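You operate a simulated robot arm through the tools that you are given. There is no shell and no other tool. Be economical: measure what you need, move in short steps, check, and stop when the job is done.

You run a simulated two-armed robot. Do the job below in one go: nothing can be reset, and whatever is moved stays where it is left.

Task
Put the folded brown cloth on the top of the side table. Then take the folded orange cloth and leave it on the top of the tile table. Then open the upper drawer of the low chest. Do these in the order given.
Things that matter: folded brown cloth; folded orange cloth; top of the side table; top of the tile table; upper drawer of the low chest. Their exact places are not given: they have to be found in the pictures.

It is judged by the outcome, as a careful person would: the job done as asked, and still so three seconds after it is handed in. It fails if anything else is knocked over, pushed out of place, dropped, spilled or broken. Flat cloth is picked up by pressing the open fingertips on it (5 to 10 N) and closing them slowly along it; thin cloth reads only 2 to 8 mm in the jaws.

Robot
Two 6-joint arms with two-finger grippers on one trunk, on a base that drives. Base frame: it is fixed to the floor where the robot stands at the start and does not move with it; the origin is under the middle of the robot, x ahead of it, y to its left, z up. Lengths are in m, angles in degrees, forces in N, time in s.
The left shoulder is at the start at [0.06, 0.142, 0.85], the right one opposite. With the tool pointing down near the work surface each hand reaches from about 0.32 to 0.72 m from the robot's upright axis, wherever it stands, measured 20 degrees to its own side. Places, roughly: folded orange cloth (10x6x4 cm) [-5.3, 0.4, 0.8]; top of the side table [-2.4, 0.6, 0.7]; top of the tile table [-8.5, 0.7, 0.8]; upper drawer of the low chest [-2.5, 2.6, 0.3]. Payload 2.45 kg a hand.
The tool frame of a hand sits at the grasp point between the pads (the TCP): z along the fingers, y along the line on which they close. The tips reach 0.026 m beyond it. The gripper opens to 0.096 m. The gripper's body begins 0.069 m behind the TCP.
Orientation is that of the tool frame in the base frame, as a unit quaternion [w, x, y, z]. With the fingers straight down and closing along the base's y, the tool's x points along the base's -x, its y along +y and its z along -z.

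Tools
- The arms move only by the tool apply_moves. It takes "left_rows", "right_rows" or both (then of equal length, played together; a hand with none holds still); each is a list of rows, each a list of 7 numbers: the closure, from 0 (fully open) to 1 (shut), then the shift along the tool's x, y, z in m, then the turn, a rotation vector about the tool's x, y, z in degrees. In form: [[gripper, x, y, z, wx, wy, wz], ...]. A call has 1 to 10 rows; each row is the pose to reach, as a shift and turn from the pose commanded when the call began, along the tool's axes at that moment. Each row takes 0.2 s and may step no farther than 0.05 m and 8.6 degrees from the row before; otherwise, or with a gripper value out of range, the whole call is refused. Where a pose cannot be reached the arm comes as near as it can. A force on the tool above 40 N (or 10 N above the force at the start of the call, whichever is more), or a blocked arm, ends the call early, and 0.2 s more pass. Each finger halts on what it meets, pressing with about 45 N; the grip force reading is that of the motor and also rises with nothing between the fingers. The clock runs only during rows and for 0.2 s after the last one: add rows that repeat a pose to give the fingers time. It gives the time, the measured TCP pose, the force on the tool (base axes), the opening and the grip force at its end, in the units of the frame above (readings bear some noise), with the torque about the TCP (base axes, N m) and any sound that the robot's microphone picked up.
- Cameras (640 x 400 px; columns grow to the right, rows downward): "scene" is now at [0.1383, -0.0049, 1.4498]; the picture's right is [-0.06, -1.00, 0.00], its down [-0.78, 0.04, -0.62] and it looks along [0.62, -0.03, -0.79] (base axes); focal length 282 px, centre (320, 200). "left" rides on the left gripper at [0.081, -0.003, -0.098] in its tool frame; the picture's right is [0.04, 1.00, 0.00], its down [-0.73, 0.03, -0.68] and it looks along [-0.68, 0.03, 0.73] (tool axes); focal length 256 px, centre (320, 200). "right" rides on the right gripper at [0.081, 0.003, -0.098] in its tool frame; the picture's right is [-0.04, 1.00, 0.00], its down [-0.73, -0.03, -0.68] and it looks along [-0.68, -0.03, 0.73] (tool axes); focal length 256 px, centre (320, 200).
- camera(camera): a new picture of that camera. The clock stands still meanwhile.
- lift_body(by): slides the trunk up (or, below 0, down) by that many m; the arms and the scene camera ride with it, the base frame stays. It gives what a move gives, with no picture.
- drive_base(legs): drives the robot by 1 to 6 legs, each [ahead, turn to the left] in m and degrees, along the robot's own axes; the way and the turn of a leg run together, so that a leg with both is an arc; at most 1.5 m and 180 degrees a leg. The arms and the cameras ride along, it lands a little off, and it stops where it bumps. It gives what a move gives.
- pan_tilt(pan, tilt): turns the head with the scene camera to pan (to the left, within 86 degrees either way) and tilt (down, from -29 to 69), counted from straight ahead of the robot. It gives what a move gives.
- probe_pixels(camera, pixels): there is no depth. For up to 12 entries [column, row, z] of the newest picture of that camera ("zoom" is the newest enlarged one), the place [x, y] in the base frame at which the ray of that pixel passes the height z, good to about 0.003 m. The clock stands still meanwhile.
- close_up(camera, box): a new picture of the part [left, top, right, bottom] of that camera's present view, enlarged. The clock stands still meanwhile.
- finish_job(): hands the job in; it is judged then, once.

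Keep the steps short. Do not move on a guess: measure, check each grasp and each placing, and mend mistakes. In all there are 110 turns and 108 pictures (those below and enlarged ones count). Leave the grippers open and the arms clear of the work at the hand-in unless told otherwise, and finish with a single line.

The tools are called after ">>>" as a command line: name --argument value ..., lists and objects as JSON in quotes. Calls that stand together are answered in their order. apply_moves: Moves the arms, as the interface text tells. Its arguments: {"type":"object","properties":{"left_rows":{"type":"array"},"right_rows":{"type":"array"}},"required":[]} The other tools are called the same way: lift_body (by) slides the trunk up or down; drive_base (legs) drives the base; pan_tilt (pan, tilt) turns the head that bears the scene camera; camera (camera) takes a picture; probe_pixels (camera, pixels) gives the place at which the rays of pixels pass given heights; close_up (camera, box) takes an enlarged picture of a part of a camera's view; finish_job () hands the job in.

At the start:

```text
time_s: 0.0
left_eef_pos: [0.4228, 0.1281, 1.1432]
left_orientation: [-0.001, 0.004, 1.0, 0.001]
left_contact_force: [-1.0, -1.6, -0.4]
left_moment: [0.03, -0.03, -0.02]
left_gripper_width: 0.0957
left_finger_force: 0.1
right_eef_pos: [0.4568, -0.1803, 1.0787]
right_orientation: [0.0, 0.0, 1.0, 0.0]
right_contact_force: [0.0, -0.2, 0.7]
right_moment: [-0.02, 0.0, -0.01]
right_gripper_width: 0.0957
right_finger_force: 0.1
trunk travel left (down, up): [-0.475, 0.115]
robot x, y, heading: [-0.0005, -0.0021, 0.2]
head pan, tilt: [-3.2, 51.8]
```

scene: 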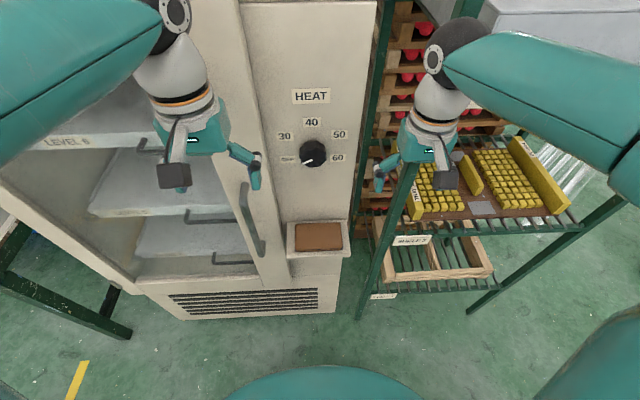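
right: 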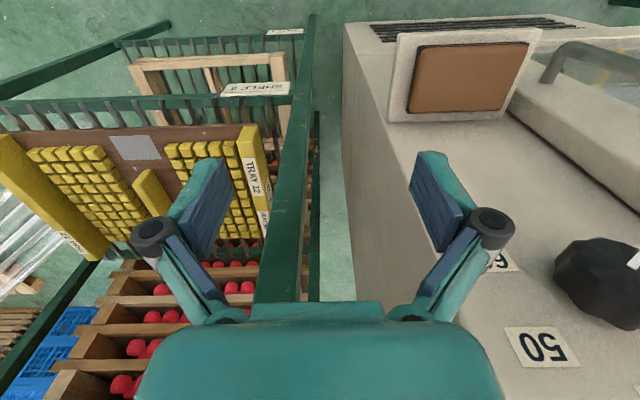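
left: 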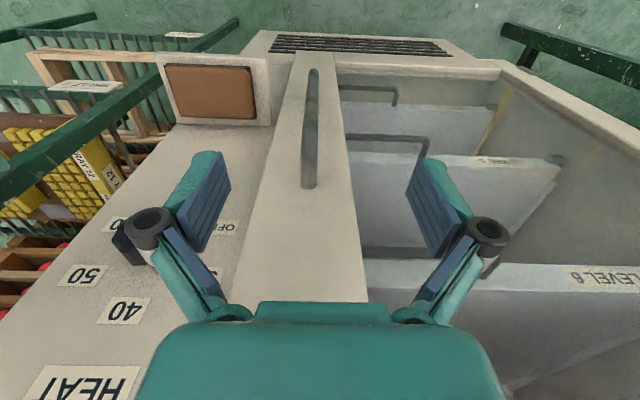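

I see an oven-like cabinet with a brown patch in a ledge at about (318,237). I'll enlarge it to see whether that is the cloth.

>>> close_up --camera "scene" --box '[260, 190, 380, 265]'

>>> pan_tilt --pan 80 --tilt 20

>>> camera --camera "scene"

>>> pan_tilt --pan -80 --tilt 20

>>> camera --camera "scene"

```text
5.33 times, centred on (320, 228) of scene
```

zoom: 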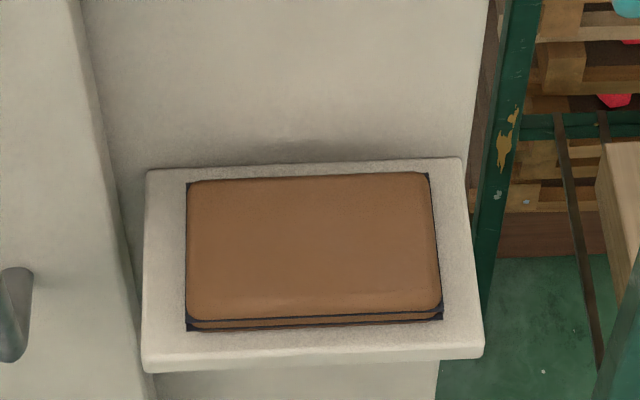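

```text
time_s: 1.6
left_eef_pos: [0.4205, 0.1292, 1.1417]
left_orientation: [0.0, 0.002, 1.0, -0.001]
left_contact_force: [-0.4, 0.3, -0.4]
left_moment: [0.04, 0.03, 0.0]
left_gripper_width: 0.0958
left_finger_force: 0.0
right_eef_pos: [0.457, -0.1797, 1.0791]
right_orientation: [0.001, 0.001, 1.0, 0.0]
right_contact_force: [-0.5, -0.4, -0.3]
right_moment: [0.02, -0.01, 0.03]
right_gripper_width: 0.096
right_finger_force: 0.2
trunk travel left (down, up): [-0.475, 0.115]
robot x, y, heading: [-0.0026, -0.0027, -0.1]
head pan, tilt: [80.0, 20.0]
```

```text
103 pictures are left
```

scene: 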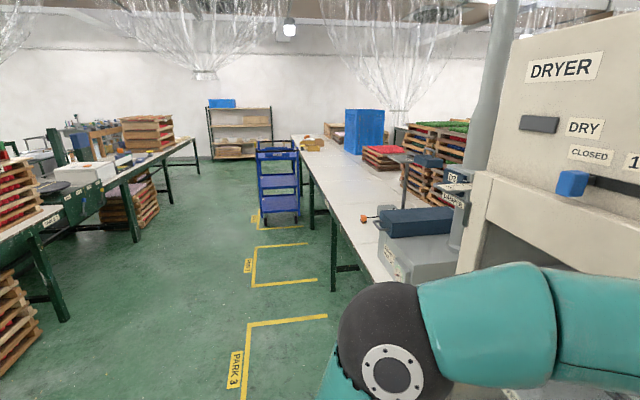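

```text
time_s: 4.0
left_eef_pos: [0.4219, 0.1286, 1.1418]
left_orientation: [0.0, 0.004, 1.0, -0.001]
left_contact_force: [0.4, -0.4, 0.1]
left_moment: [-0.01, 0.01, 0.03]
left_gripper_width: 0.0961
left_finger_force: 0.2
right_eef_pos: [0.4577, -0.1798, 1.0789]
right_orientation: [0.001, 0.0, 1.0, 0.0]
right_contact_force: [-0.3, -1.3, 0.9]
right_moment: [0.0, 0.04, 0.01]
right_gripper_width: 0.0959
right_finger_force: 0.1
trunk travel left (down, up): [-0.475, 0.115]
robot x, y, heading: [0.002, -0.0039, 0.3]
head pan, tilt: [-80.0, 20.0]
```

```text
102 pictures are left
```

scene: 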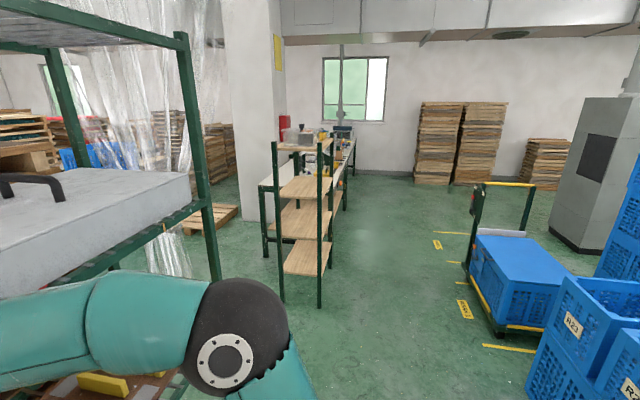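

The folded brown cloth lies on the dryer's small ledge. Now I turn the head back to it and measure its height by comparing two cameras.

>>> pan_tilt --pan 0 --tilt 55

>>> close_up --camera "right" --box '[360, 10, 560, 135]'

>>> camera --camera "right"

>>> camera --camera "left"

>>> camera --camera "scene"

```text
time_s: 5.6
left_eef_pos: [0.4217, 0.1282, 1.1428]
left_orientation: [0.0, 0.003, 1.0, 0.0]
left_contact_force: [-0.8, -0.1, -0.5]
left_moment: [-0.04, 0.0, 0.0]
left_gripper_width: 0.0962
left_finger_force: 0.1
right_eef_pos: [0.4564, -0.1802, 1.0787]
right_orientation: [0.001, 0.001, 1.0, 0.0]
right_contact_force: [0.6, 0.5, -0.6]
right_moment: [0.01, 0.0, -0.02]
right_gripper_width: 0.0959
right_finger_force: 0.2
trunk travel left (down, up): [-0.475, 0.115]
robot x, y, heading: [0.0019, -0.0015, -0.0]
head pan, tilt: [0.0, 55.0]
```

```text
3.20 times, centred on (460, 72) of right
```

zoom: 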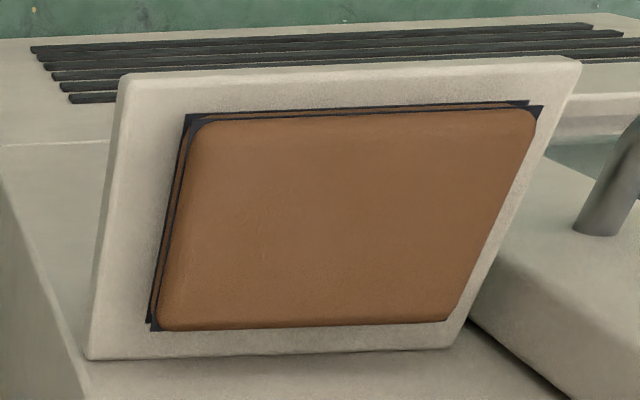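

```text
100 pictures are left
```

right: 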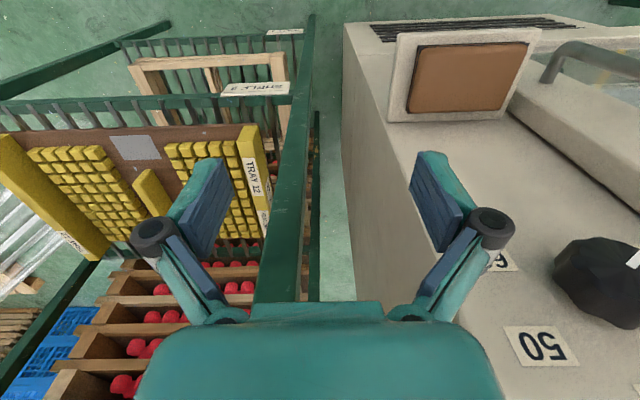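

```text
99 pictures are left
```

left: 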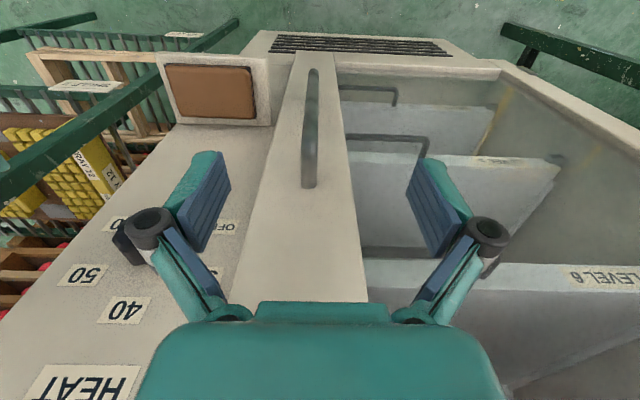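

```text
98 pictures are left
```

scene: 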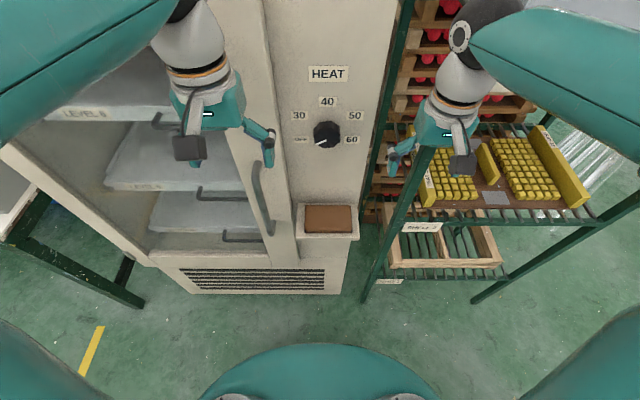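

Now I probe the cloth's centre and corners at two heights from each camera to triangulate.

>>> probe_pixels --camera "right" --pixels '[[419.4, 48.1, 0.5], [527, 45, 0.5], [502, 110, 0.5], [410, 112.5, 0.5], [419.4, 48.1, 0.7], [527, 45, 0.7], [502, 110, 0.7], [410, 112.5, 0.7]]'

>>> probe_pixels --camera "left" --pixels '[[166, 65, 0.5], [250, 66, 0.5], [256, 119, 0.5], [176, 118, 0.5], [166, 65, 0.7], [250, 66, 0.7], [256, 119, 0.7], [176, 118, 0.7]]'

>>> probe_pixels --camera "scene" --pixels '[[306, 206, 0.5], [351, 206, 0.5], [352, 231, 0.5], [305, 231, 0.5], [306, 206, 0.7], [351, 206, 0.7], [352, 231, 0.7], [305, 231, 0.7]]'

>>> close_up --camera "scene" --box '[280, 190, 380, 253]'

```text
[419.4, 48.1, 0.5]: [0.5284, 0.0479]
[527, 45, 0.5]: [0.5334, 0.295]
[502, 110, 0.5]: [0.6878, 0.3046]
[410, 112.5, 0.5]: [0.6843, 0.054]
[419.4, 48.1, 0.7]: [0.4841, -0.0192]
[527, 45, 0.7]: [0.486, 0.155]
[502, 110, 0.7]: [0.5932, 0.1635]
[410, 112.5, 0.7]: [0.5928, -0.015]
```

```text
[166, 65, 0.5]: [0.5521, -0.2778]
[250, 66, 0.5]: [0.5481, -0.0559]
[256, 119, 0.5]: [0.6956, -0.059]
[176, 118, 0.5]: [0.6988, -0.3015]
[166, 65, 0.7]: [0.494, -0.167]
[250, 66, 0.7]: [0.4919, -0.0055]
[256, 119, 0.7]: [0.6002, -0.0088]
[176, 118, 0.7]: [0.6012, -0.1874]
```

```text
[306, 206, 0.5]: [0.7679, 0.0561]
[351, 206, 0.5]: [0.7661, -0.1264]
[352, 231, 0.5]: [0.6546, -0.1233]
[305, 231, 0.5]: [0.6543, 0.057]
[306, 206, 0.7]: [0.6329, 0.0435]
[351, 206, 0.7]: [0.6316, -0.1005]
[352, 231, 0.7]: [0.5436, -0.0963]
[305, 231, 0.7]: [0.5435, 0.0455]
```

```text
6.35 times, centred on (330, 222) of scene
```

zoom: 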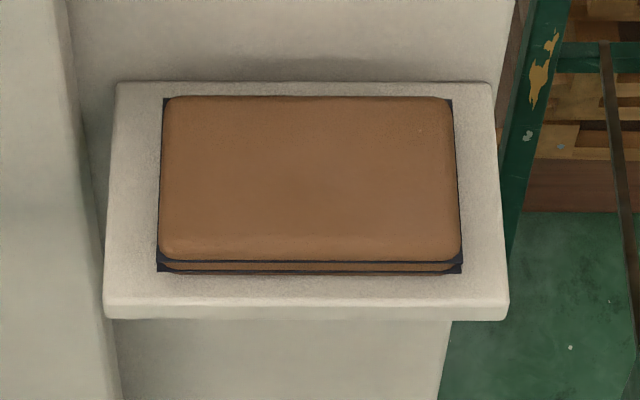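

The cloth's top centre comes to about (0.479, -0.021, 0.876), some 10.5 by 6.5 cm. Next I measure the ledge's height and the panel behind it for room for the fingers.

>>> probe_pixels --camera "right" --pixels '[[400.6, 32.9, 0.8], [539.7, 28.9, 0.8], [400.6, 32.9, 0.85], [539.7, 28.9, 0.85], [388, 121, 0.8], [388, 121, 0.85], [419.4, 48.1, 0.876], [527, 45, 0.876], [502, 110, 0.876], [410, 112.5, 0.876], [407, 111, 0.85], [420, 46, 0.85]]'

>>> probe_pixels --camera "scene" --pixels '[[295.8, 237.3, 0.8], [359.9, 238.2, 0.8], [295.8, 237.3, 0.85], [359.9, 238.2, 0.85], [298, 203.4, 0.85], [357, 203.4, 0.85], [305.5, 205.8, 0.876], [351, 206, 0.876], [352, 231, 0.876], [305, 231, 0.876], [305, 233, 0.85], [352, 233, 0.85]]'

```text
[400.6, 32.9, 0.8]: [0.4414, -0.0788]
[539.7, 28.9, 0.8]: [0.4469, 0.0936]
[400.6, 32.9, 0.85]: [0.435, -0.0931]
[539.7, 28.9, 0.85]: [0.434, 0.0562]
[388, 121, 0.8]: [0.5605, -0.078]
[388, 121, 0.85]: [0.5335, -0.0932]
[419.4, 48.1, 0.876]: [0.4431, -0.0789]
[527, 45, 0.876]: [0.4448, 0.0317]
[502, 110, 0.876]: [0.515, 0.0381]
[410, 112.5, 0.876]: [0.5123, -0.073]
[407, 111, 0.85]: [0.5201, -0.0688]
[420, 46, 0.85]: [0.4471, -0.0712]
```

```text
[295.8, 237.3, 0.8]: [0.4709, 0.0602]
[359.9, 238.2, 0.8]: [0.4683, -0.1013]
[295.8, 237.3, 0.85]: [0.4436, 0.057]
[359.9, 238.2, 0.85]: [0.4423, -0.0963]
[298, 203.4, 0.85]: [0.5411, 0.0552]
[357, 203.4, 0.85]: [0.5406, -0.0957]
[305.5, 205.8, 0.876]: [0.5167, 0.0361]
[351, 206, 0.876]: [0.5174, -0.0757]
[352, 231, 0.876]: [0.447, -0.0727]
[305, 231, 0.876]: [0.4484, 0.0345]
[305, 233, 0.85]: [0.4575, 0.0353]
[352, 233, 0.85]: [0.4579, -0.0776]
```

The ledge is around z 0.853, the cloth is about 2 cm thick with about 2 cm free behind. I measure the green rack post and the door handle beside it to keep clear of them.

>>> probe_pixels --camera "scene" --pixels '[[365, 297, 0.0], [402, 200, 0.5], [402, 200, 0.8], [402, 200, 0.9], [255, 165, 1.1], [265, 232, 0.8], [265, 232, 0.9], [255, 165, 1.0]]'

>>> probe_pixels --camera "right" --pixels '[[312, 18, 0.0], [299, 100, 0.5], [299, 100, 0.7], [285, 200, 0.8], [285, 200, 0.9]]'

>>> probe_pixels --camera "left" --pixels '[[314, 70, 0.8], [314, 70, 0.9], [309, 185, 1.1], [309, 185, 1.0], [309, 185, 0.9]]'

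```text
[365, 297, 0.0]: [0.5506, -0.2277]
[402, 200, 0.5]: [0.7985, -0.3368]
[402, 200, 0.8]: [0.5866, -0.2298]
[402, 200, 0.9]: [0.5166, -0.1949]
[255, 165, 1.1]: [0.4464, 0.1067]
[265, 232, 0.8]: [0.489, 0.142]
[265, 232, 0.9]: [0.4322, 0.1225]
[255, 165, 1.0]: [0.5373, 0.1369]
```

```text
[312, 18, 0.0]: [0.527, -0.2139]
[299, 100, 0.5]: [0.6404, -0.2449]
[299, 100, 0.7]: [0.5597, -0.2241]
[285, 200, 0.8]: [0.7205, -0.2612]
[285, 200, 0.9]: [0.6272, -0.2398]
```

```text
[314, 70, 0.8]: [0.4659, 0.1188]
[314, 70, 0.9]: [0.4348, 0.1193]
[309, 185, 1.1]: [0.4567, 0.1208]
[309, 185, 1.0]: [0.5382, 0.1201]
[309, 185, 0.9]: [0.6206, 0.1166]
```

Post stands at about (0.54, -0.22), handle at about (0.45, 0.12). I back the right hand off from the post, bring it before the cloth and turn it so it will close along base x, camera to the right; the left hand draws back.

>>> apply_moves --right_rows '[[0, 0.04, 0, 0, 0, 0, 0], [0, 0.08, 0.03, 0, 0, 0, -8], [0, 0.08, 0.06, 0, 0, 0, -16], [0, 0.08, 0.09, 0, 0, 0, -24], [0, 0.08, 0.12, 0, 0, 0, -32], [0, 0.08, 0.14, 0, 0, 0, -40], [0, 0.08, 0.16, 0, 0, 0, -48], [0, 0.08, 0.16, 0, 0, 0, -56], [0, 0.08, 0.16, 0, 0, 0, -64], [0, 0.08, 0.16, 0, 0, 0, -72]]' --left_rows '[[0, 0.04, 0.03, 0, 0, 0, 0], [0, 0.08, 0.06, 0, 0, 0, 0], [0, 0.08, 0.09, 0, 0, 0, 0], [0, 0.08, 0.1, 0, 0, 0, 0], [0, 0.08, 0.1, 0, 0, 0, 0], [0, 0.08, 0.1, 0, 0, 0, 0], [0, 0.08, 0.1, 0, 0, 0, 0], [0, 0.08, 0.1, 0, 0, 0, 0], [0, 0.08, 0.1, 0, 0, 0, 0], [0, 0.08, 0.1, 0, 0, 0, 0]]'

```text
time_s: 7.8
left_eef_pos: [0.3409, 0.2279, 1.1432]
left_orientation: [0.0, 0.002, 1.0, 0.001]
left_contact_force: [0.8, -0.3, -0.7]
left_moment: [0.01, -0.01, 0.0]
left_gripper_width: 0.0963
left_finger_force: 0.0
right_eef_pos: [0.377, -0.0195, 1.0781]
right_orientation: [0.002, -0.588, 0.809, 0.0]
right_contact_force: [-0.5, 0.6, -0.9]
right_moment: [-0.01, -0.01, 0.0]
right_gripper_width: 0.0959
right_finger_force: 0.2
trunk travel left (down, up): [-0.475, 0.115]
robot x, y, heading: [0.0005, -0.0003, -0.0]
head pan, tilt: [0.0, 55.0]
```

Finishing the turn (18 more) and lowering a little while still back from the panel; then I'll measure the knob, which juts out above the cloth.

>>> apply_moves --right_rows '[[0, 0, 0, 0.02, 0, 0, -6], [0, 0, 0, 0.05, 0, 0, -12], [0, 0, 0, 0.08, 0, 0, -18], [0, 0, 0, 0.1, 0, 0, -18]]'

>>> probe_pixels --camera "scene" --pixels '[[327, 146, 1.1], [327, 146, 1.05], [327, 146, 1.0], [328, 125, 1.1], [328, 125, 1.15], [325, 200, 0.9], [325, 200, 0.85]]'

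>>> camera --camera "right"

>>> camera --camera "scene"

>>> camera --camera "left"

```text
time_s: 8.8
left_eef_pos: [0.3409, 0.2285, 1.1434]
left_orientation: [0.0, 0.003, 1.0, 0.0]
left_contact_force: [0.8, 0.8, -0.1]
left_moment: [0.0, -0.03, 0.03]
left_gripper_width: 0.096
left_finger_force: 0.1
right_eef_pos: [0.3775, -0.0198, 0.979]
right_orientation: [-0.002, 0.707, -0.707, 0.0]
right_contact_force: [0.4, 0.1, 0.5]
right_moment: [-0.03, 0.07, -0.01]
right_gripper_width: 0.096
right_finger_force: 0.0
trunk travel left (down, up): [-0.475, 0.115]
robot x, y, heading: [0.0016, -0.0003, -0.2]
head pan, tilt: [0.0, 55.0]
```

```text
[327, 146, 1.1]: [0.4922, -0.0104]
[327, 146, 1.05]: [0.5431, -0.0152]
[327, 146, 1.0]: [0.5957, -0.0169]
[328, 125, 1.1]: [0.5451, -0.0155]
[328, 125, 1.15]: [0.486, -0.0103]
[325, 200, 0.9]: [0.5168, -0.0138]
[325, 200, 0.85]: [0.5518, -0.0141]
```

```text
96 pictures are left
```

right: 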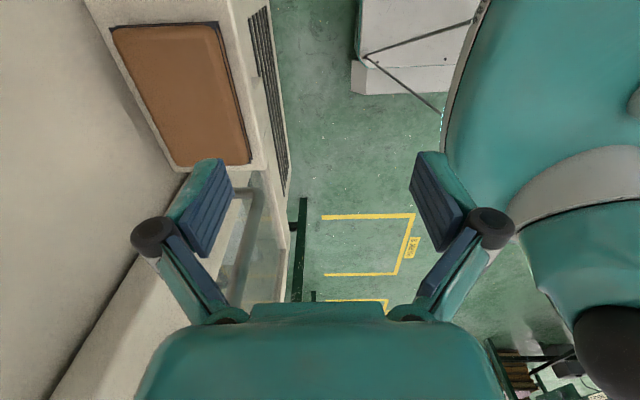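

```text
95 pictures are left
```

scene: 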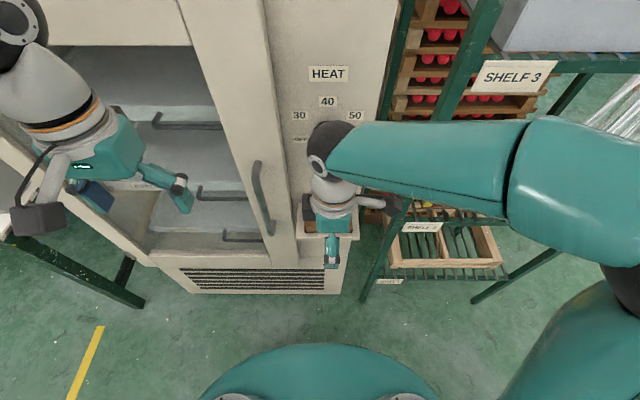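

```text
94 pictures are left
```

left: 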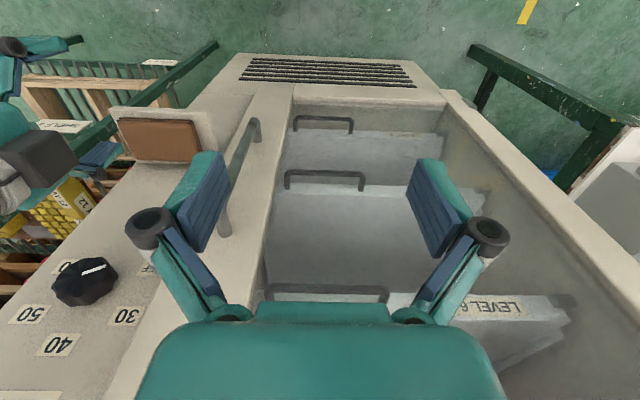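

The knob (z≈1.08, x≈0.50) blocks a straight-down grasp over the cloth, and the gap behind is slim. Plan: tilt the hand 20° (tips toward the panel), shut the fingers, press lightly on the cloth and drag it ~2.5 cm toward me, then grasp it along x. First the tilt, closing, and moving to a hover.

>>> apply_moves --right_rows '[[0.3, 0, 0, 0, 7, 0, 0], [0.6, 0, 0, 0, 14, 0, 0], [0.9, 0, 0, 0, 20, 0, 0], [1, 0, -0.03, 0.015, 20, 0, 0], [1, 0, -0.06, 0.03, 20, 0, 0], [1, 0, -0.09, 0.045, 20, 0, 0], [1, 0, -0.0935, 0.06, 20, 0, 0], [1, 0, -0.0935, 0.06, 20, 0, 0]]'

>>> camera --camera "right"

>>> close_up --camera "scene" --box '[250, 120, 410, 260]'

>>> camera --camera "left"

```text
time_s: 10.6
left_eef_pos: [0.3416, 0.2276, 1.1432]
left_orientation: [0.0, 0.003, 1.0, -0.001]
left_contact_force: [0.5, -0.9, -0.4]
left_moment: [0.02, 0.0, 0.01]
left_gripper_width: 0.0962
left_finger_force: 0.0
right_eef_pos: [0.4706, -0.0194, 0.9171]
right_orientation: [0.122, -0.696, 0.697, -0.123]
right_contact_force: [-0.3, -0.1, 0.9]
right_moment: [0.03, 0.01, -0.01]
right_gripper_width: 0.0
right_finger_force: 28.7
trunk travel left (down, up): [-0.475, 0.115]
robot x, y, heading: [0.0037, 0.0004, 0.3]
head pan, tilt: [0.0, 55.0]
```

```text
93 pictures are left
```

right: 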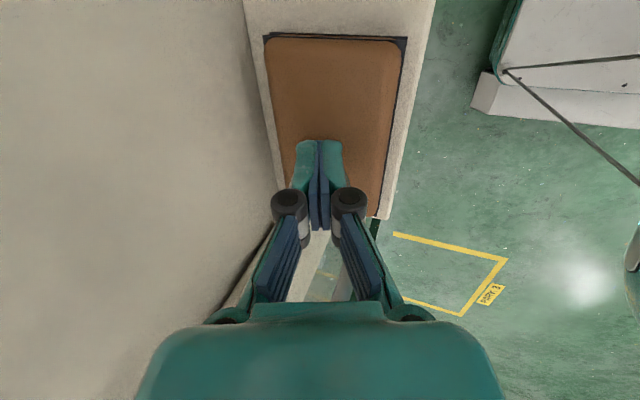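

```text
2.86 times, centred on (330, 190) of scene
```

zoom: 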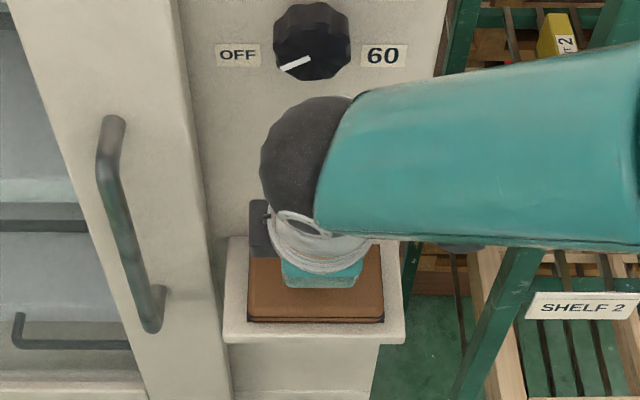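

```text
91 pictures are left
```

left: 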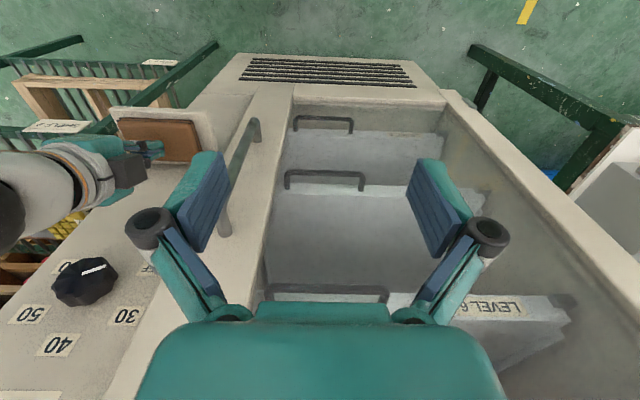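

The hand hovers over the cloth's middle, tips about 1.5 cm above it. Now I press down in small steps.

>>> apply_moves --right_rows '[[1, 0, 0.0034, 0.0094, 0, 0, 0], [1, 0, 0.0048, 0.0132, 0, 0, 0], [1, 0, 0.0058, 0.016, 0, 0, 0], [1, 0, 0.0062, 0.017, 0, 0, 0]]'

```text
time_s: 11.5
left_eef_pos: [0.3396, 0.2284, 1.1445]
left_orientation: [0.001, 0.002, 1.0, 0.0]
left_contact_force: [0.7, 0.6, 0.1]
left_moment: [-0.02, 0.0, -0.01]
left_gripper_width: 0.0958
left_finger_force: 0.0
right_eef_pos: [0.4728, -0.0196, 0.9092]
right_orientation: [0.13, -0.694, 0.697, -0.128]
right_contact_force: [-5.5, -3.3, 21.3]
right_moment: [-0.1, 0.14, -0.04]
right_gripper_width: 0.0002
right_finger_force: 28.5
trunk travel left (down, up): [-0.475, 0.115]
robot x, y, heading: [0.0013, 0.0017, -0.0]
head pan, tilt: [0.0, 55.0]
stopped in row 4 (right hand): the force on the tool passed its limit at 42 N (the readings are from after the stop); the commanded pose is now the measured one
```

Contact is firm (21 N) with tips at about z 0.886. I ease off a millimetre and drag 2.5 cm toward the robot.

>>> apply_moves --right_rows '[[1, 0, -0.0002, -0.0006, 0, 0, 0], [1, 0, 0.0045, -0.0023, 0, 0, 0], [1, 0, 0.0092, -0.004, 0, 0, 0], [1, 0, 0.0139, -0.0057, 0, 0, 0], [1, 0, 0.0186, -0.0074, 0, 0, 0], [1, 0, 0.0233, -0.0091, 0, 0, 0]]'

>>> camera --camera "right"

>>> close_up --camera "left" --box '[60, 70, 280, 210]'

```text
time_s: 12.9
left_eef_pos: [0.3408, 0.2274, 1.1446]
left_orientation: [0.0, 0.003, 1.0, 0.0]
left_contact_force: [0.1, -1.2, 0.0]
left_moment: [0.01, 0.04, 0.05]
left_gripper_width: 0.096
left_finger_force: 0.1
right_eef_pos: [0.4493, -0.0188, 0.9088]
right_orientation: [0.131, -0.694, 0.697, -0.127]
right_contact_force: [11.3, 0.0, 28.7]
right_moment: [-0.05, -0.35, -0.01]
right_gripper_width: 0.0
right_finger_force: 28.8
trunk travel left (down, up): [-0.475, 0.115]
robot x, y, heading: [-0.0008, -0.0029, 0.2]
head pan, tilt: [0.0, 55.0]
```

```text
90 pictures are left
```

right: 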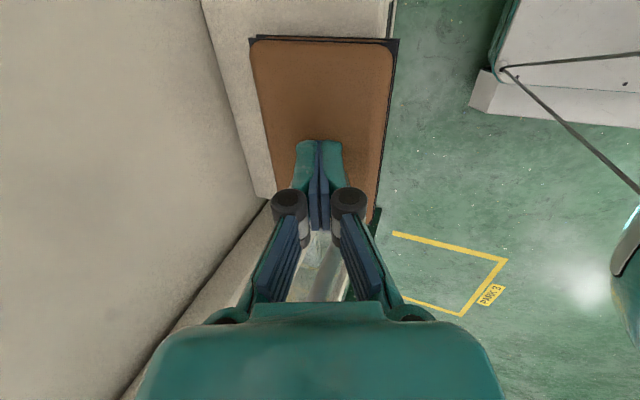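

```text
2.86 times, centred on (170, 140) of left
```

zoom: 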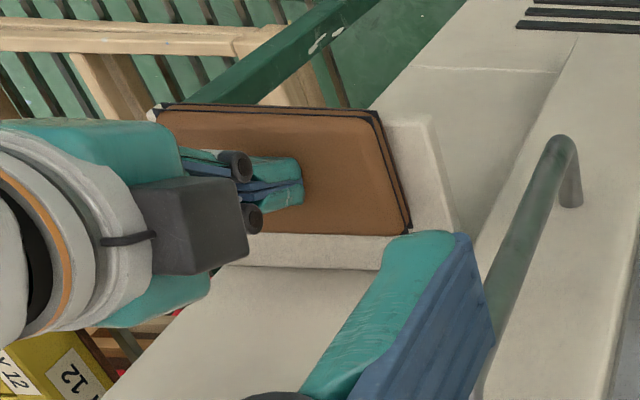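

The cloth slid forward (about 1.5 cm overhang, clear space behind). Now I lift 6 cm, open and reduce the tilt to about 10°.

>>> apply_moves --right_rows '[[1, 0, -0.0103, -0.0282, 0, 0, 0], [0.8, 0, -0.0205, -0.0564, 0, 0, 0], [0.5, 0, -0.024, -0.0545, -5, 0, 0], [0.2, 0, -0.028, -0.0537, -11, 0, 0], [0, 0, -0.028, -0.0537, -11, 0, 0], [0, 0, -0.028, -0.0537, -11, 0, 0]]'

>>> camera --camera "right"

>>> close_up --camera "left" --box '[60, 70, 280, 210]'

```text
time_s: 14.3
left_eef_pos: [0.3409, 0.2282, 1.1432]
left_orientation: [0.0, 0.003, 1.0, -0.001]
left_contact_force: [0.4, 0.0, -0.8]
left_moment: [0.03, -0.02, 0.0]
left_gripper_width: 0.0961
left_finger_force: 0.1
right_eef_pos: [0.4563, -0.0205, 0.9659]
right_orientation: [0.062, -0.703, 0.706, -0.058]
right_contact_force: [-0.5, -0.6, 0.9]
right_moment: [0.03, -0.04, -0.03]
right_gripper_width: 0.0961
right_finger_force: 0.1
trunk travel left (down, up): [-0.475, 0.115]
robot x, y, heading: [-0.0004, 0.0005, 0.1]
head pan, tilt: [0.0, 55.0]
```

```text
88 pictures are left
```

right: 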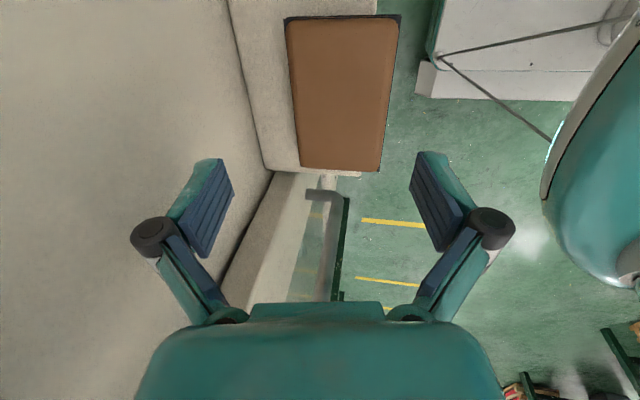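

```text
2.86 times, centred on (170, 140) of left
```

zoom: 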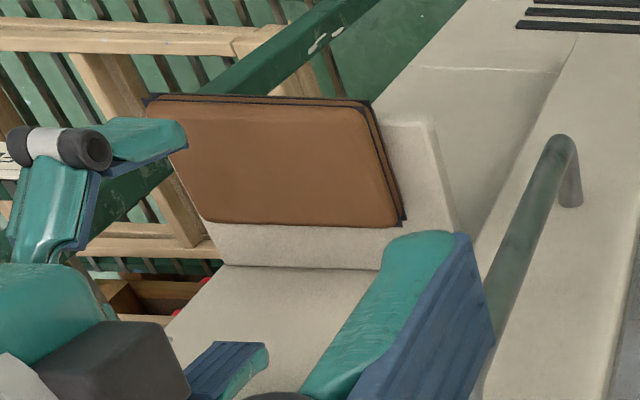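

I probe the cloth's new place with both hand cameras before descending.

>>> probe_pixels --camera "right" --pixels '[[286, 19, 0.882], [398, 18, 0.882], [381, 170, 0.882], [299, 168, 0.882], [299, 168, 0.86], [360, 175, 0.86], [243, 90, 0.86]]'

>>> probe_pixels --camera "zoom" --pixels '[[152, 100, 0.882], [368, 104, 0.882], [400, 226, 0.882], [203, 220, 0.882], [400, 226, 0.86], [404, 220, 0.85], [430, 122, 0.855]]'

```text
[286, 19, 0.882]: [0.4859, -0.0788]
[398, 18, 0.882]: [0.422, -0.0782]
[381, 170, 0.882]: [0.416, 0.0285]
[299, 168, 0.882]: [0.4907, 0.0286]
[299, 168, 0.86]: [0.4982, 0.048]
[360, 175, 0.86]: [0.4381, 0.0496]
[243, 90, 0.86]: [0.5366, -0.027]
```

```text
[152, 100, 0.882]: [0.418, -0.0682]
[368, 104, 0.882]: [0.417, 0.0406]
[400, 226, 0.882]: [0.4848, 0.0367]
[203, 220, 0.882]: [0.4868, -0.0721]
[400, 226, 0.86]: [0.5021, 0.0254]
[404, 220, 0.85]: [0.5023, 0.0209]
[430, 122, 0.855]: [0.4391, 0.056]
```

Cloth now spans x 0.419–0.487, y centre -0.02, wall at 0.535. I descend so the far finger goes down behind it and the near one in front of the ledge.

>>> apply_moves --right_rows '[[0, 0, 0.0095, 0.02, 0, 0, 0], [0, 0, 0.0125, 0.04, 0, 0, 0], [0, 0, 0.0155, 0.056, 0, 0, 0], [0, 0, 0.0175, 0.068, 0, 0, 0], [0, 0, 0.019, 0.0759, 0, 0, 0]]'

>>> camera --camera "right"

>>> close_up --camera "left" --box '[60, 70, 280, 210]'

```text
time_s: 15.5
left_eef_pos: [0.3423, 0.2287, 1.1443]
left_orientation: [-0.001, 0.002, 1.0, 0.001]
left_contact_force: [0.1, -0.2, 0.3]
left_moment: [0.03, -0.04, 0.01]
left_gripper_width: 0.0962
left_finger_force: 0.0
right_eef_pos: [0.4496, -0.0185, 0.8882]
right_orientation: [0.061, -0.704, 0.705, -0.058]
right_contact_force: [-1.0, 0.4, -0.5]
right_moment: [0.02, -0.01, 0.0]
right_gripper_width: 0.096
right_finger_force: 0.0
trunk travel left (down, up): [-0.475, 0.115]
robot x, y, heading: [-0.0001, -0.0024, 0.2]
head pan, tilt: [0.0, 55.0]
```

```text
86 pictures are left
```

right: 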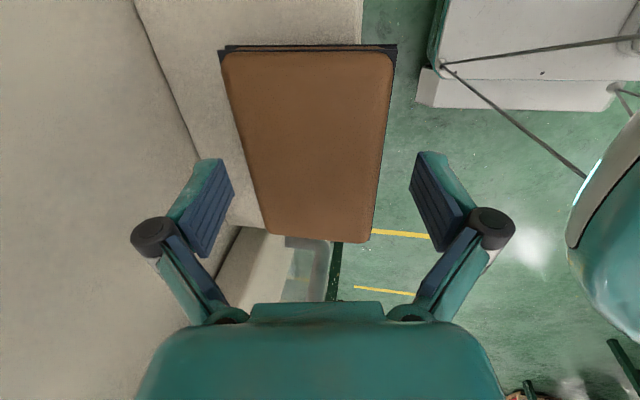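

```text
2.86 times, centred on (170, 140) of left
```

zoom: 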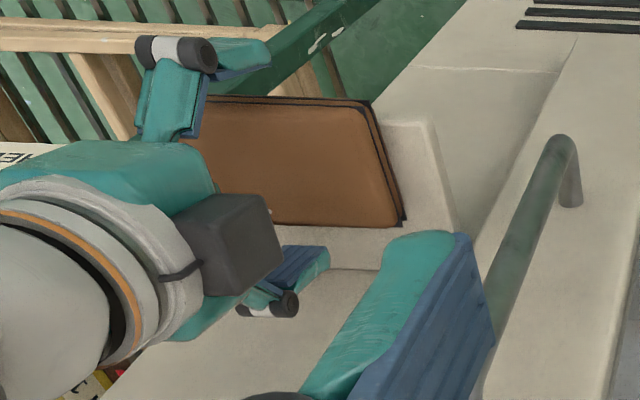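

Fingers straddle the cloth. I go 6 mm lower, then close slowly.

>>> apply_moves --right_rows '[[0, 0, 0.001, 0.0059, 0, 0, 0], [0.1, 0, 0.001, 0.0059, 0, 0, 0], [0.2, 0, 0.001, 0.0059, 0, 0, 0], [0.3, 0, 0.001, 0.0059, 0, 0, 0], [0.4, 0, 0.001, 0.0059, 0, 0, 0], [0.45, 0, 0.001, 0.0059, 0, 0, 0], [0.5, 0, 0.001, 0.0059, 0, 0, 0]]'

>>> camera --camera "right"

```text
time_s: 17.1
left_eef_pos: [0.3403, 0.2288, 1.1441]
left_orientation: [0.0, 0.003, 1.0, 0.0]
left_contact_force: [1.0, -0.5, -0.3]
left_moment: [0.01, 0.01, -0.02]
left_gripper_width: 0.096
left_finger_force: 0.1
right_eef_pos: [0.4491, -0.0186, 0.883]
right_orientation: [0.061, -0.704, 0.705, -0.058]
right_contact_force: [-0.1, -0.4, 6.5]
right_moment: [0.01, 0.09, -0.02]
right_gripper_width: 0.0709
right_finger_force: 44.7
trunk travel left (down, up): [-0.475, 0.115]
robot x, y, heading: [0.0019, -0.0004, 0.0]
head pan, tilt: [0.0, 55.0]
```

```text
84 pictures are left
```

right: 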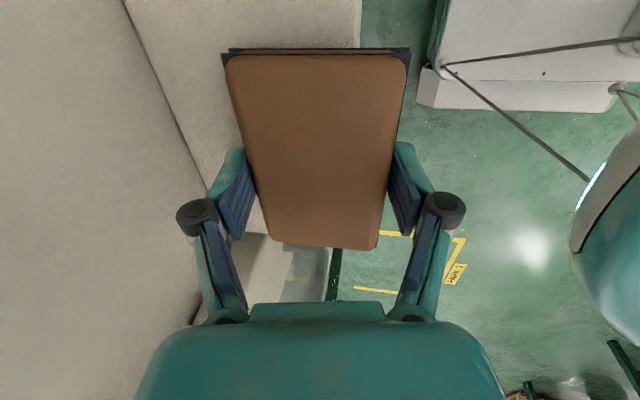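

Gripped at 71 mm with 45 N. Lift 4 cm straight up and check.

>>> apply_moves --right_rows '[[0.6, 0, -0.001, -0.005, 0, 0, 0], [0.6, 0, -0.0025, -0.015, 0, 0, 0], [0.6, 0, -0.005, -0.0296, 0, 0, 0], [0.6, 0, -0.0066, -0.0394, 0, 0, 0]]'

>>> camera --camera "right"

>>> camera --camera "left"

```text
time_s: 18.1
left_eef_pos: [0.3413, 0.2288, 1.1433]
left_orientation: [0.001, 0.003, 1.0, 0.0]
left_contact_force: [-0.3, 0.7, -0.1]
left_moment: [0.0, 0.01, 0.02]
left_gripper_width: 0.096
left_finger_force: 0.2
right_eef_pos: [0.4493, -0.0186, 0.9214]
right_orientation: [0.06, -0.704, 0.705, -0.057]
right_contact_force: [-0.6, 0.1, -0.5]
right_moment: [-0.02, -0.02, 0.0]
right_gripper_width: 0.0707
right_finger_force: 45.1
trunk travel left (down, up): [-0.475, 0.115]
robot x, y, heading: [0.0032, -0.0028, -0.1]
head pan, tilt: [0.0, 55.0]
```

```text
83 pictures are left
```

right: 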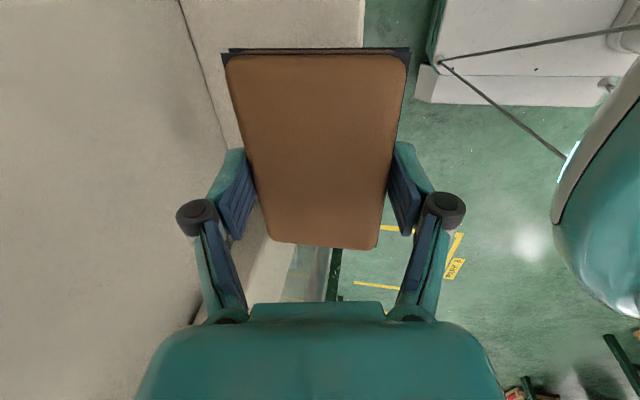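

```text
82 pictures are left
```

left: 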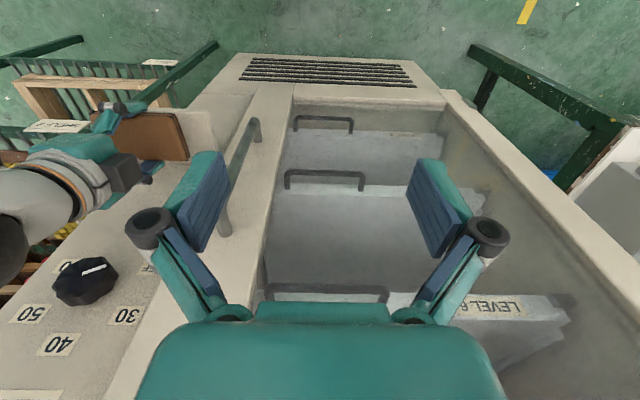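

Held firmly and clear. I draw the hand back and up, away from dryer and rack, before driving.

>>> apply_moves --right_rows '[[0.6, 0, 0.03, -0.025, 0, 0, 0], [0.6, 0, 0.065, -0.05, 0, 0, 0], [0.6, 0.03, 0.095, -0.07, 0, 0, 0], [0.6, 0.06, 0.105, -0.09, 0, 0, 0], [0.6, 0.09, 0.11, -0.099, 0, 0, 0]]'

>>> pan_tilt --pan 86 --tilt 40

>>> camera --camera "scene"

>>> pan_tilt --pan -86 --tilt 40

>>> camera --camera "scene"

```text
time_s: 19.3
left_eef_pos: [0.341, 0.2277, 1.1438]
left_orientation: [0.0, 0.002, 1.0, -0.001]
left_contact_force: [-0.4, 0.1, 0.5]
left_moment: [0.01, -0.01, 0.02]
left_gripper_width: 0.096
left_finger_force: 0.0
right_eef_pos: [0.3229, -0.1105, 1.0022]
right_orientation: [0.061, -0.704, 0.705, -0.058]
right_contact_force: [0.0, 0.2, 0.3]
right_moment: [0.02, 0.0, 0.0]
right_gripper_width: 0.0705
right_finger_force: 45.3
trunk travel left (down, up): [-0.475, 0.115]
robot x, y, heading: [-0.003, 0.0007, 0.2]
head pan, tilt: [0.0, 55.0]
```

```text
time_s: 20.9
left_eef_pos: [0.3414, 0.2287, 1.1433]
left_orientation: [0.001, 0.002, 1.0, 0.0]
left_contact_force: [0.0, -0.1, 0.8]
left_moment: [0.0, -0.02, -0.03]
left_gripper_width: 0.0959
left_finger_force: 0.1
right_eef_pos: [0.3247, -0.1098, 1.002]
right_orientation: [0.06, -0.704, 0.705, -0.057]
right_contact_force: [-0.4, 0.0, -0.9]
right_moment: [-0.01, -0.01, -0.01]
right_gripper_width: 0.0707
right_finger_force: 45.5
trunk travel left (down, up): [-0.475, 0.115]
robot x, y, heading: [0.0021, -0.0016, -0.0]
head pan, tilt: [85.9, 40.0]
```

```text
81 pictures are left
```

scene: 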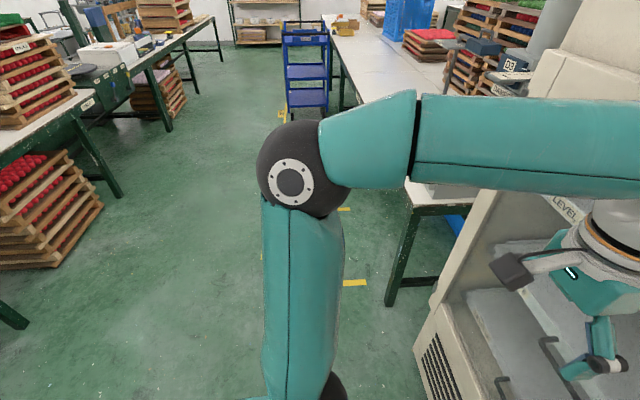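

```text
time_s: 23.5
left_eef_pos: [0.3422, 0.2288, 1.1442]
left_orientation: [0.001, 0.002, 1.0, 0.0]
left_contact_force: [-0.5, -0.1, -0.9]
left_moment: [0.01, 0.01, -0.03]
left_gripper_width: 0.0962
left_finger_force: 0.1
right_eef_pos: [0.3243, -0.1091, 1.0021]
right_orientation: [0.061, -0.704, 0.705, -0.057]
right_contact_force: [-0.9, 1.2, -0.8]
right_moment: [0.03, 0.03, -0.02]
right_gripper_width: 0.0705
right_finger_force: 44.8
trunk travel left (down, up): [-0.475, 0.115]
robot x, y, heading: [-0.0002, 0.0002, -0.2]
head pan, tilt: [-85.9, 40.0]
```

```text
80 pictures are left
```

scene: 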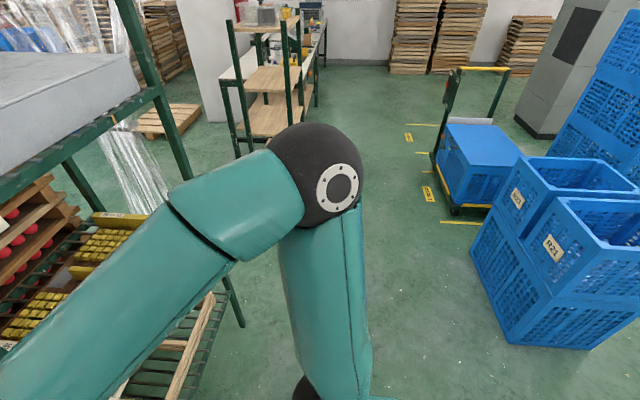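

To know whether I can back up, I probe floor points visible at the rear right (crates) and use the earlier view.

>>> probe_pixels --camera "scene" --pixels '[[520, 345, 0], [470, 240, 0], [610, 348, 0], [595, 352, 0], [440, 200, 0], [639, 330, 0.05], [240, 325, 0]]'

>>> pan_tilt --pan 86 --tilt 40

>>> camera --camera "scene"

>>> probe_pixels --camera "scene" --pixels '[[25, 328, 0], [100, 210, 0], [120, 195, 0], [390, 305, 0], [290, 120, 0], [225, 65, 0], [5, 150, 0.7], [430, 380, 0]]'

```text
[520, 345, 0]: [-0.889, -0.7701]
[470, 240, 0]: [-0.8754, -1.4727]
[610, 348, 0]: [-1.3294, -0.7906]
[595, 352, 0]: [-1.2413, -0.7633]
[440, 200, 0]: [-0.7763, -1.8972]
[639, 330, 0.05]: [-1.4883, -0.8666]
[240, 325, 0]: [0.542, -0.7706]
```

```text
time_s: 26.1
left_eef_pos: [0.3415, 0.2278, 1.1438]
left_orientation: [0.0, 0.004, 1.0, 0.0]
left_contact_force: [-0.3, 0.1, -0.8]
left_moment: [-0.03, 0.03, 0.03]
left_gripper_width: 0.096
left_finger_force: 0.0
right_eef_pos: [0.3234, -0.1086, 1.0015]
right_orientation: [0.061, -0.703, 0.706, -0.057]
right_contact_force: [-0.1, -0.9, -1.0]
right_moment: [-0.03, 0.0, 0.0]
right_gripper_width: 0.0703
right_finger_force: 45.1
trunk travel left (down, up): [-0.475, 0.115]
robot x, y, heading: [0.0014, -0.0031, 0.1]
head pan, tilt: [85.9, 40.0]
```

```text
79 pictures are left
```

scene: 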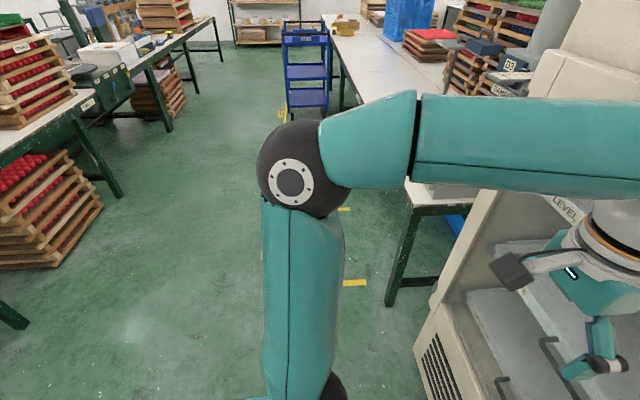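

```text
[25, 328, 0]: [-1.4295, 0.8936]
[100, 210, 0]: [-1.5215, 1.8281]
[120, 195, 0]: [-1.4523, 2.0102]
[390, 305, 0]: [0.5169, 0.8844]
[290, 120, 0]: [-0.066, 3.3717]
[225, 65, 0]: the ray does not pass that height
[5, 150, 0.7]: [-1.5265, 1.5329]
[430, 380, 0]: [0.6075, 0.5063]
```

Free floor around: crates begin at y<-0.77, tables at x<-1.4. I back up 0.4 m, then turn left 90° and look.

>>> drive_base --legs '[[-0.4, 0]]'

>>> drive_base --legs '[[0, 60]]'

>>> camera --camera "scene"

```text
time_s: 28.6
left_eef_pos: [-0.059, 0.2285, 1.1433]
left_orientation: [0.001, 0.004, 1.0, 0.001]
left_contact_force: [0.2, -0.1, 0.3]
left_moment: [0.0, -0.03, 0.03]
left_gripper_width: 0.0959
left_finger_force: 0.1
right_eef_pos: [-0.0764, -0.1109, 1.0023]
right_orientation: [0.061, -0.704, 0.706, -0.058]
right_contact_force: [0.2, -0.1, -0.3]
right_moment: [0.01, 0.01, -0.01]
right_gripper_width: 0.0704
right_finger_force: 45.1
trunk travel left (down, up): [-0.475, 0.115]
robot x, y, heading: [-0.3976, -0.0009, -0.3]
head pan, tilt: [85.9, 40.0]
```

```text
time_s: 32.0
left_eef_pos: [-0.4261, 0.4119, 1.1446]
left_orientation: [-0.001, -0.496, 0.868, 0.0]
left_contact_force: [0.2, 0.1, 0.7]
left_moment: [-0.01, 0.0, -0.02]
left_gripper_width: 0.096
left_finger_force: 0.1
right_eef_pos: [-0.1417, 0.225, 1.003]
right_orientation: [-0.082, 0.962, -0.261, 0.019]
right_contact_force: [-0.1, -0.1, -0.8]
right_moment: [-0.03, -0.01, 0.02]
right_gripper_width: 0.0701
right_finger_force: 44.9
trunk travel left (down, up): [-0.475, 0.115]
robot x, y, heading: [-0.3747, -0.0097, 59.5]
head pan, tilt: [85.9, 40.0]
```

```text
78 pictures are left
```

scene: 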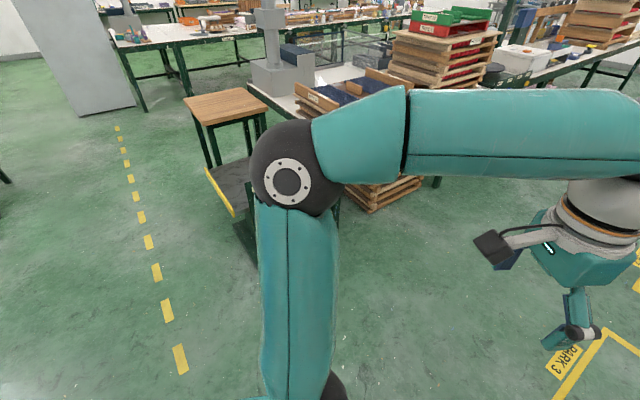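

A small wooden-topped table at (225,105) looks like the side table. I probe it and turn on to face it.

>>> probe_pixels --camera "scene" --pixels '[[183, 99, 0.7], [246, 88, 0.7], [268, 105, 0.7], [206, 124, 0.7], [240, 215, 0], [207, 170, 0], [370, 210, 0], [330, 180, 0.0]]'

>>> drive_base --legs '[[0, 105]]'

>>> pan_tilt --pan 0 --tilt 35

>>> camera --camera "scene"

```text
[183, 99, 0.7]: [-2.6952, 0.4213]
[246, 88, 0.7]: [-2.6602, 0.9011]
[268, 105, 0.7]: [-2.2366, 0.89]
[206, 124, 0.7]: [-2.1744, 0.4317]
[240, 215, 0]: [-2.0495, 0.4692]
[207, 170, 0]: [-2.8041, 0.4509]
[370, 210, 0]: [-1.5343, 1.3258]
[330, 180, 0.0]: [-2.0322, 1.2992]
```

```text
time_s: 36.3
left_eef_pos: [-0.8022, -0.0591, 1.1458]
left_orientation: [0.0, 0.963, -0.27, 0.001]
left_contact_force: [0.7, 0.0, 0.1]
left_moment: [0.02, -0.01, 0.01]
left_gripper_width: 0.096
left_finger_force: 0.0
right_eef_pos: [-0.6136, 0.2219, 1.0039]
right_orientation: [-0.072, 0.867, 0.49, -0.043]
right_contact_force: [-1.6, 0.3, -0.1]
right_moment: [0.07, -0.04, -0.03]
right_gripper_width: 0.0697
right_finger_force: 44.9
trunk travel left (down, up): [-0.475, 0.115]
robot x, y, heading: [-0.3501, 0.0175, 149.7]
head pan, tilt: [85.9, 40.0]
stopped in leg 1: the robot was blocked; the commanded pose is now the measured one
```

```text
time_s: 37.9
left_eef_pos: [-0.7992, -0.0578, 1.1443]
left_orientation: [0.0, 0.963, -0.27, -0.001]
left_contact_force: [0.3, -0.8, 0.0]
left_moment: [0.03, 0.01, -0.01]
left_gripper_width: 0.096
left_finger_force: 0.0
right_eef_pos: [-0.6097, 0.2221, 1.0036]
right_orientation: [-0.072, 0.867, 0.491, -0.044]
right_contact_force: [0.6, 0.1, -0.2]
right_moment: [-0.01, 0.02, -0.02]
right_gripper_width: 0.0697
right_finger_force: 45.1
trunk travel left (down, up): [-0.475, 0.115]
robot x, y, heading: [-0.3515, 0.0249, 149.9]
head pan, tilt: [0.0, 35.0]
```

```text
77 pictures are left
```

scene: 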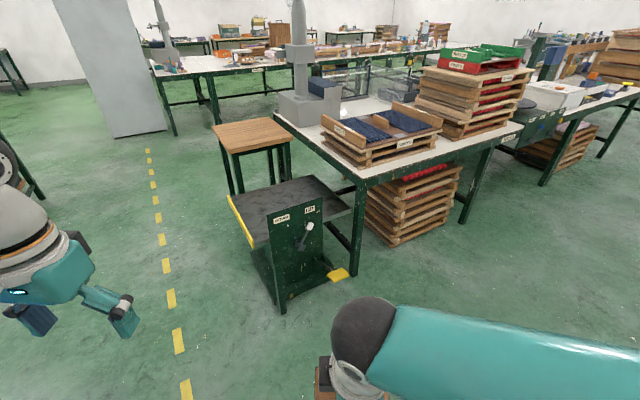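

The turn was blocked at 150°. I look left and right to find what is touching before moving on.

>>> pan_tilt --pan 86 --tilt 50

>>> camera --camera "scene"

>>> pan_tilt --pan -86 --tilt 50

>>> camera --camera "scene"

```text
time_s: 39.5
left_eef_pos: [-0.7992, -0.0601, 1.146]
left_orientation: [0.0, 0.963, -0.269, 0.0]
left_contact_force: [-0.2, -0.7, 0.4]
left_moment: [0.01, -0.03, 0.0]
left_gripper_width: 0.0959
left_finger_force: 0.0
right_eef_pos: [-0.6111, 0.2211, 1.0042]
right_orientation: [-0.072, 0.867, 0.491, -0.044]
right_contact_force: [0.1, 0.0, -0.3]
right_moment: [0.0, 0.02, 0.04]
right_gripper_width: 0.0693
right_finger_force: 45.4
trunk travel left (down, up): [-0.475, 0.115]
robot x, y, heading: [-0.354, 0.0219, 150.0]
head pan, tilt: [85.9, 50.0]
```

```text
76 pictures are left
```

scene: 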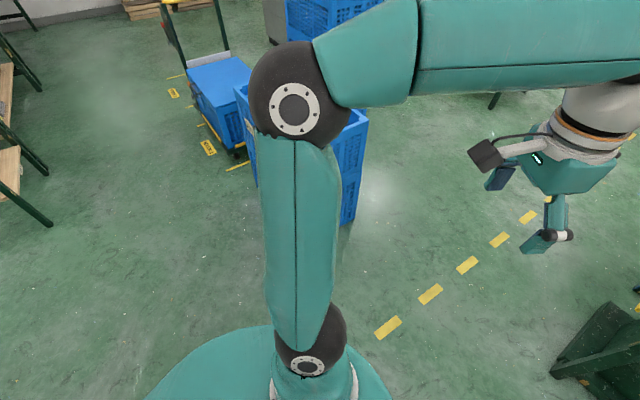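

```text
time_s: 42.1
left_eef_pos: [-0.7994, -0.0592, 1.1457]
left_orientation: [0.001, 0.963, -0.269, 0.0]
left_contact_force: [-0.3, 0.0, 0.4]
left_moment: [0.03, 0.02, -0.02]
left_gripper_width: 0.096
left_finger_force: 0.0
right_eef_pos: [-0.61, 0.2221, 1.0031]
right_orientation: [-0.073, 0.867, 0.49, -0.044]
right_contact_force: [-0.5, -0.2, 0.0]
right_moment: [0.02, 0.03, -0.02]
right_gripper_width: 0.0695
right_finger_force: 44.8
trunk travel left (down, up): [-0.475, 0.115]
robot x, y, heading: [-0.3562, 0.0204, 149.8]
head pan, tilt: [-85.9, 50.0]
```

```text
75 pictures are left
```

scene: 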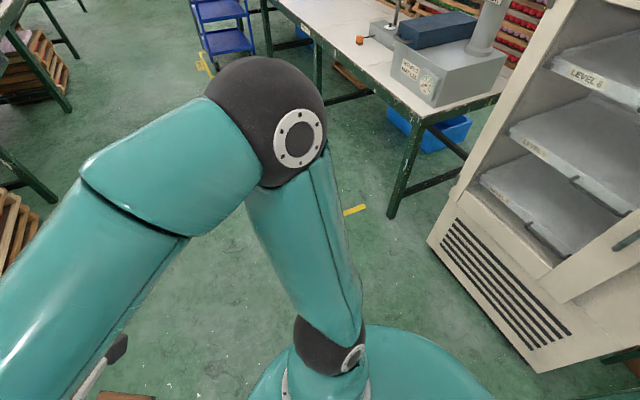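

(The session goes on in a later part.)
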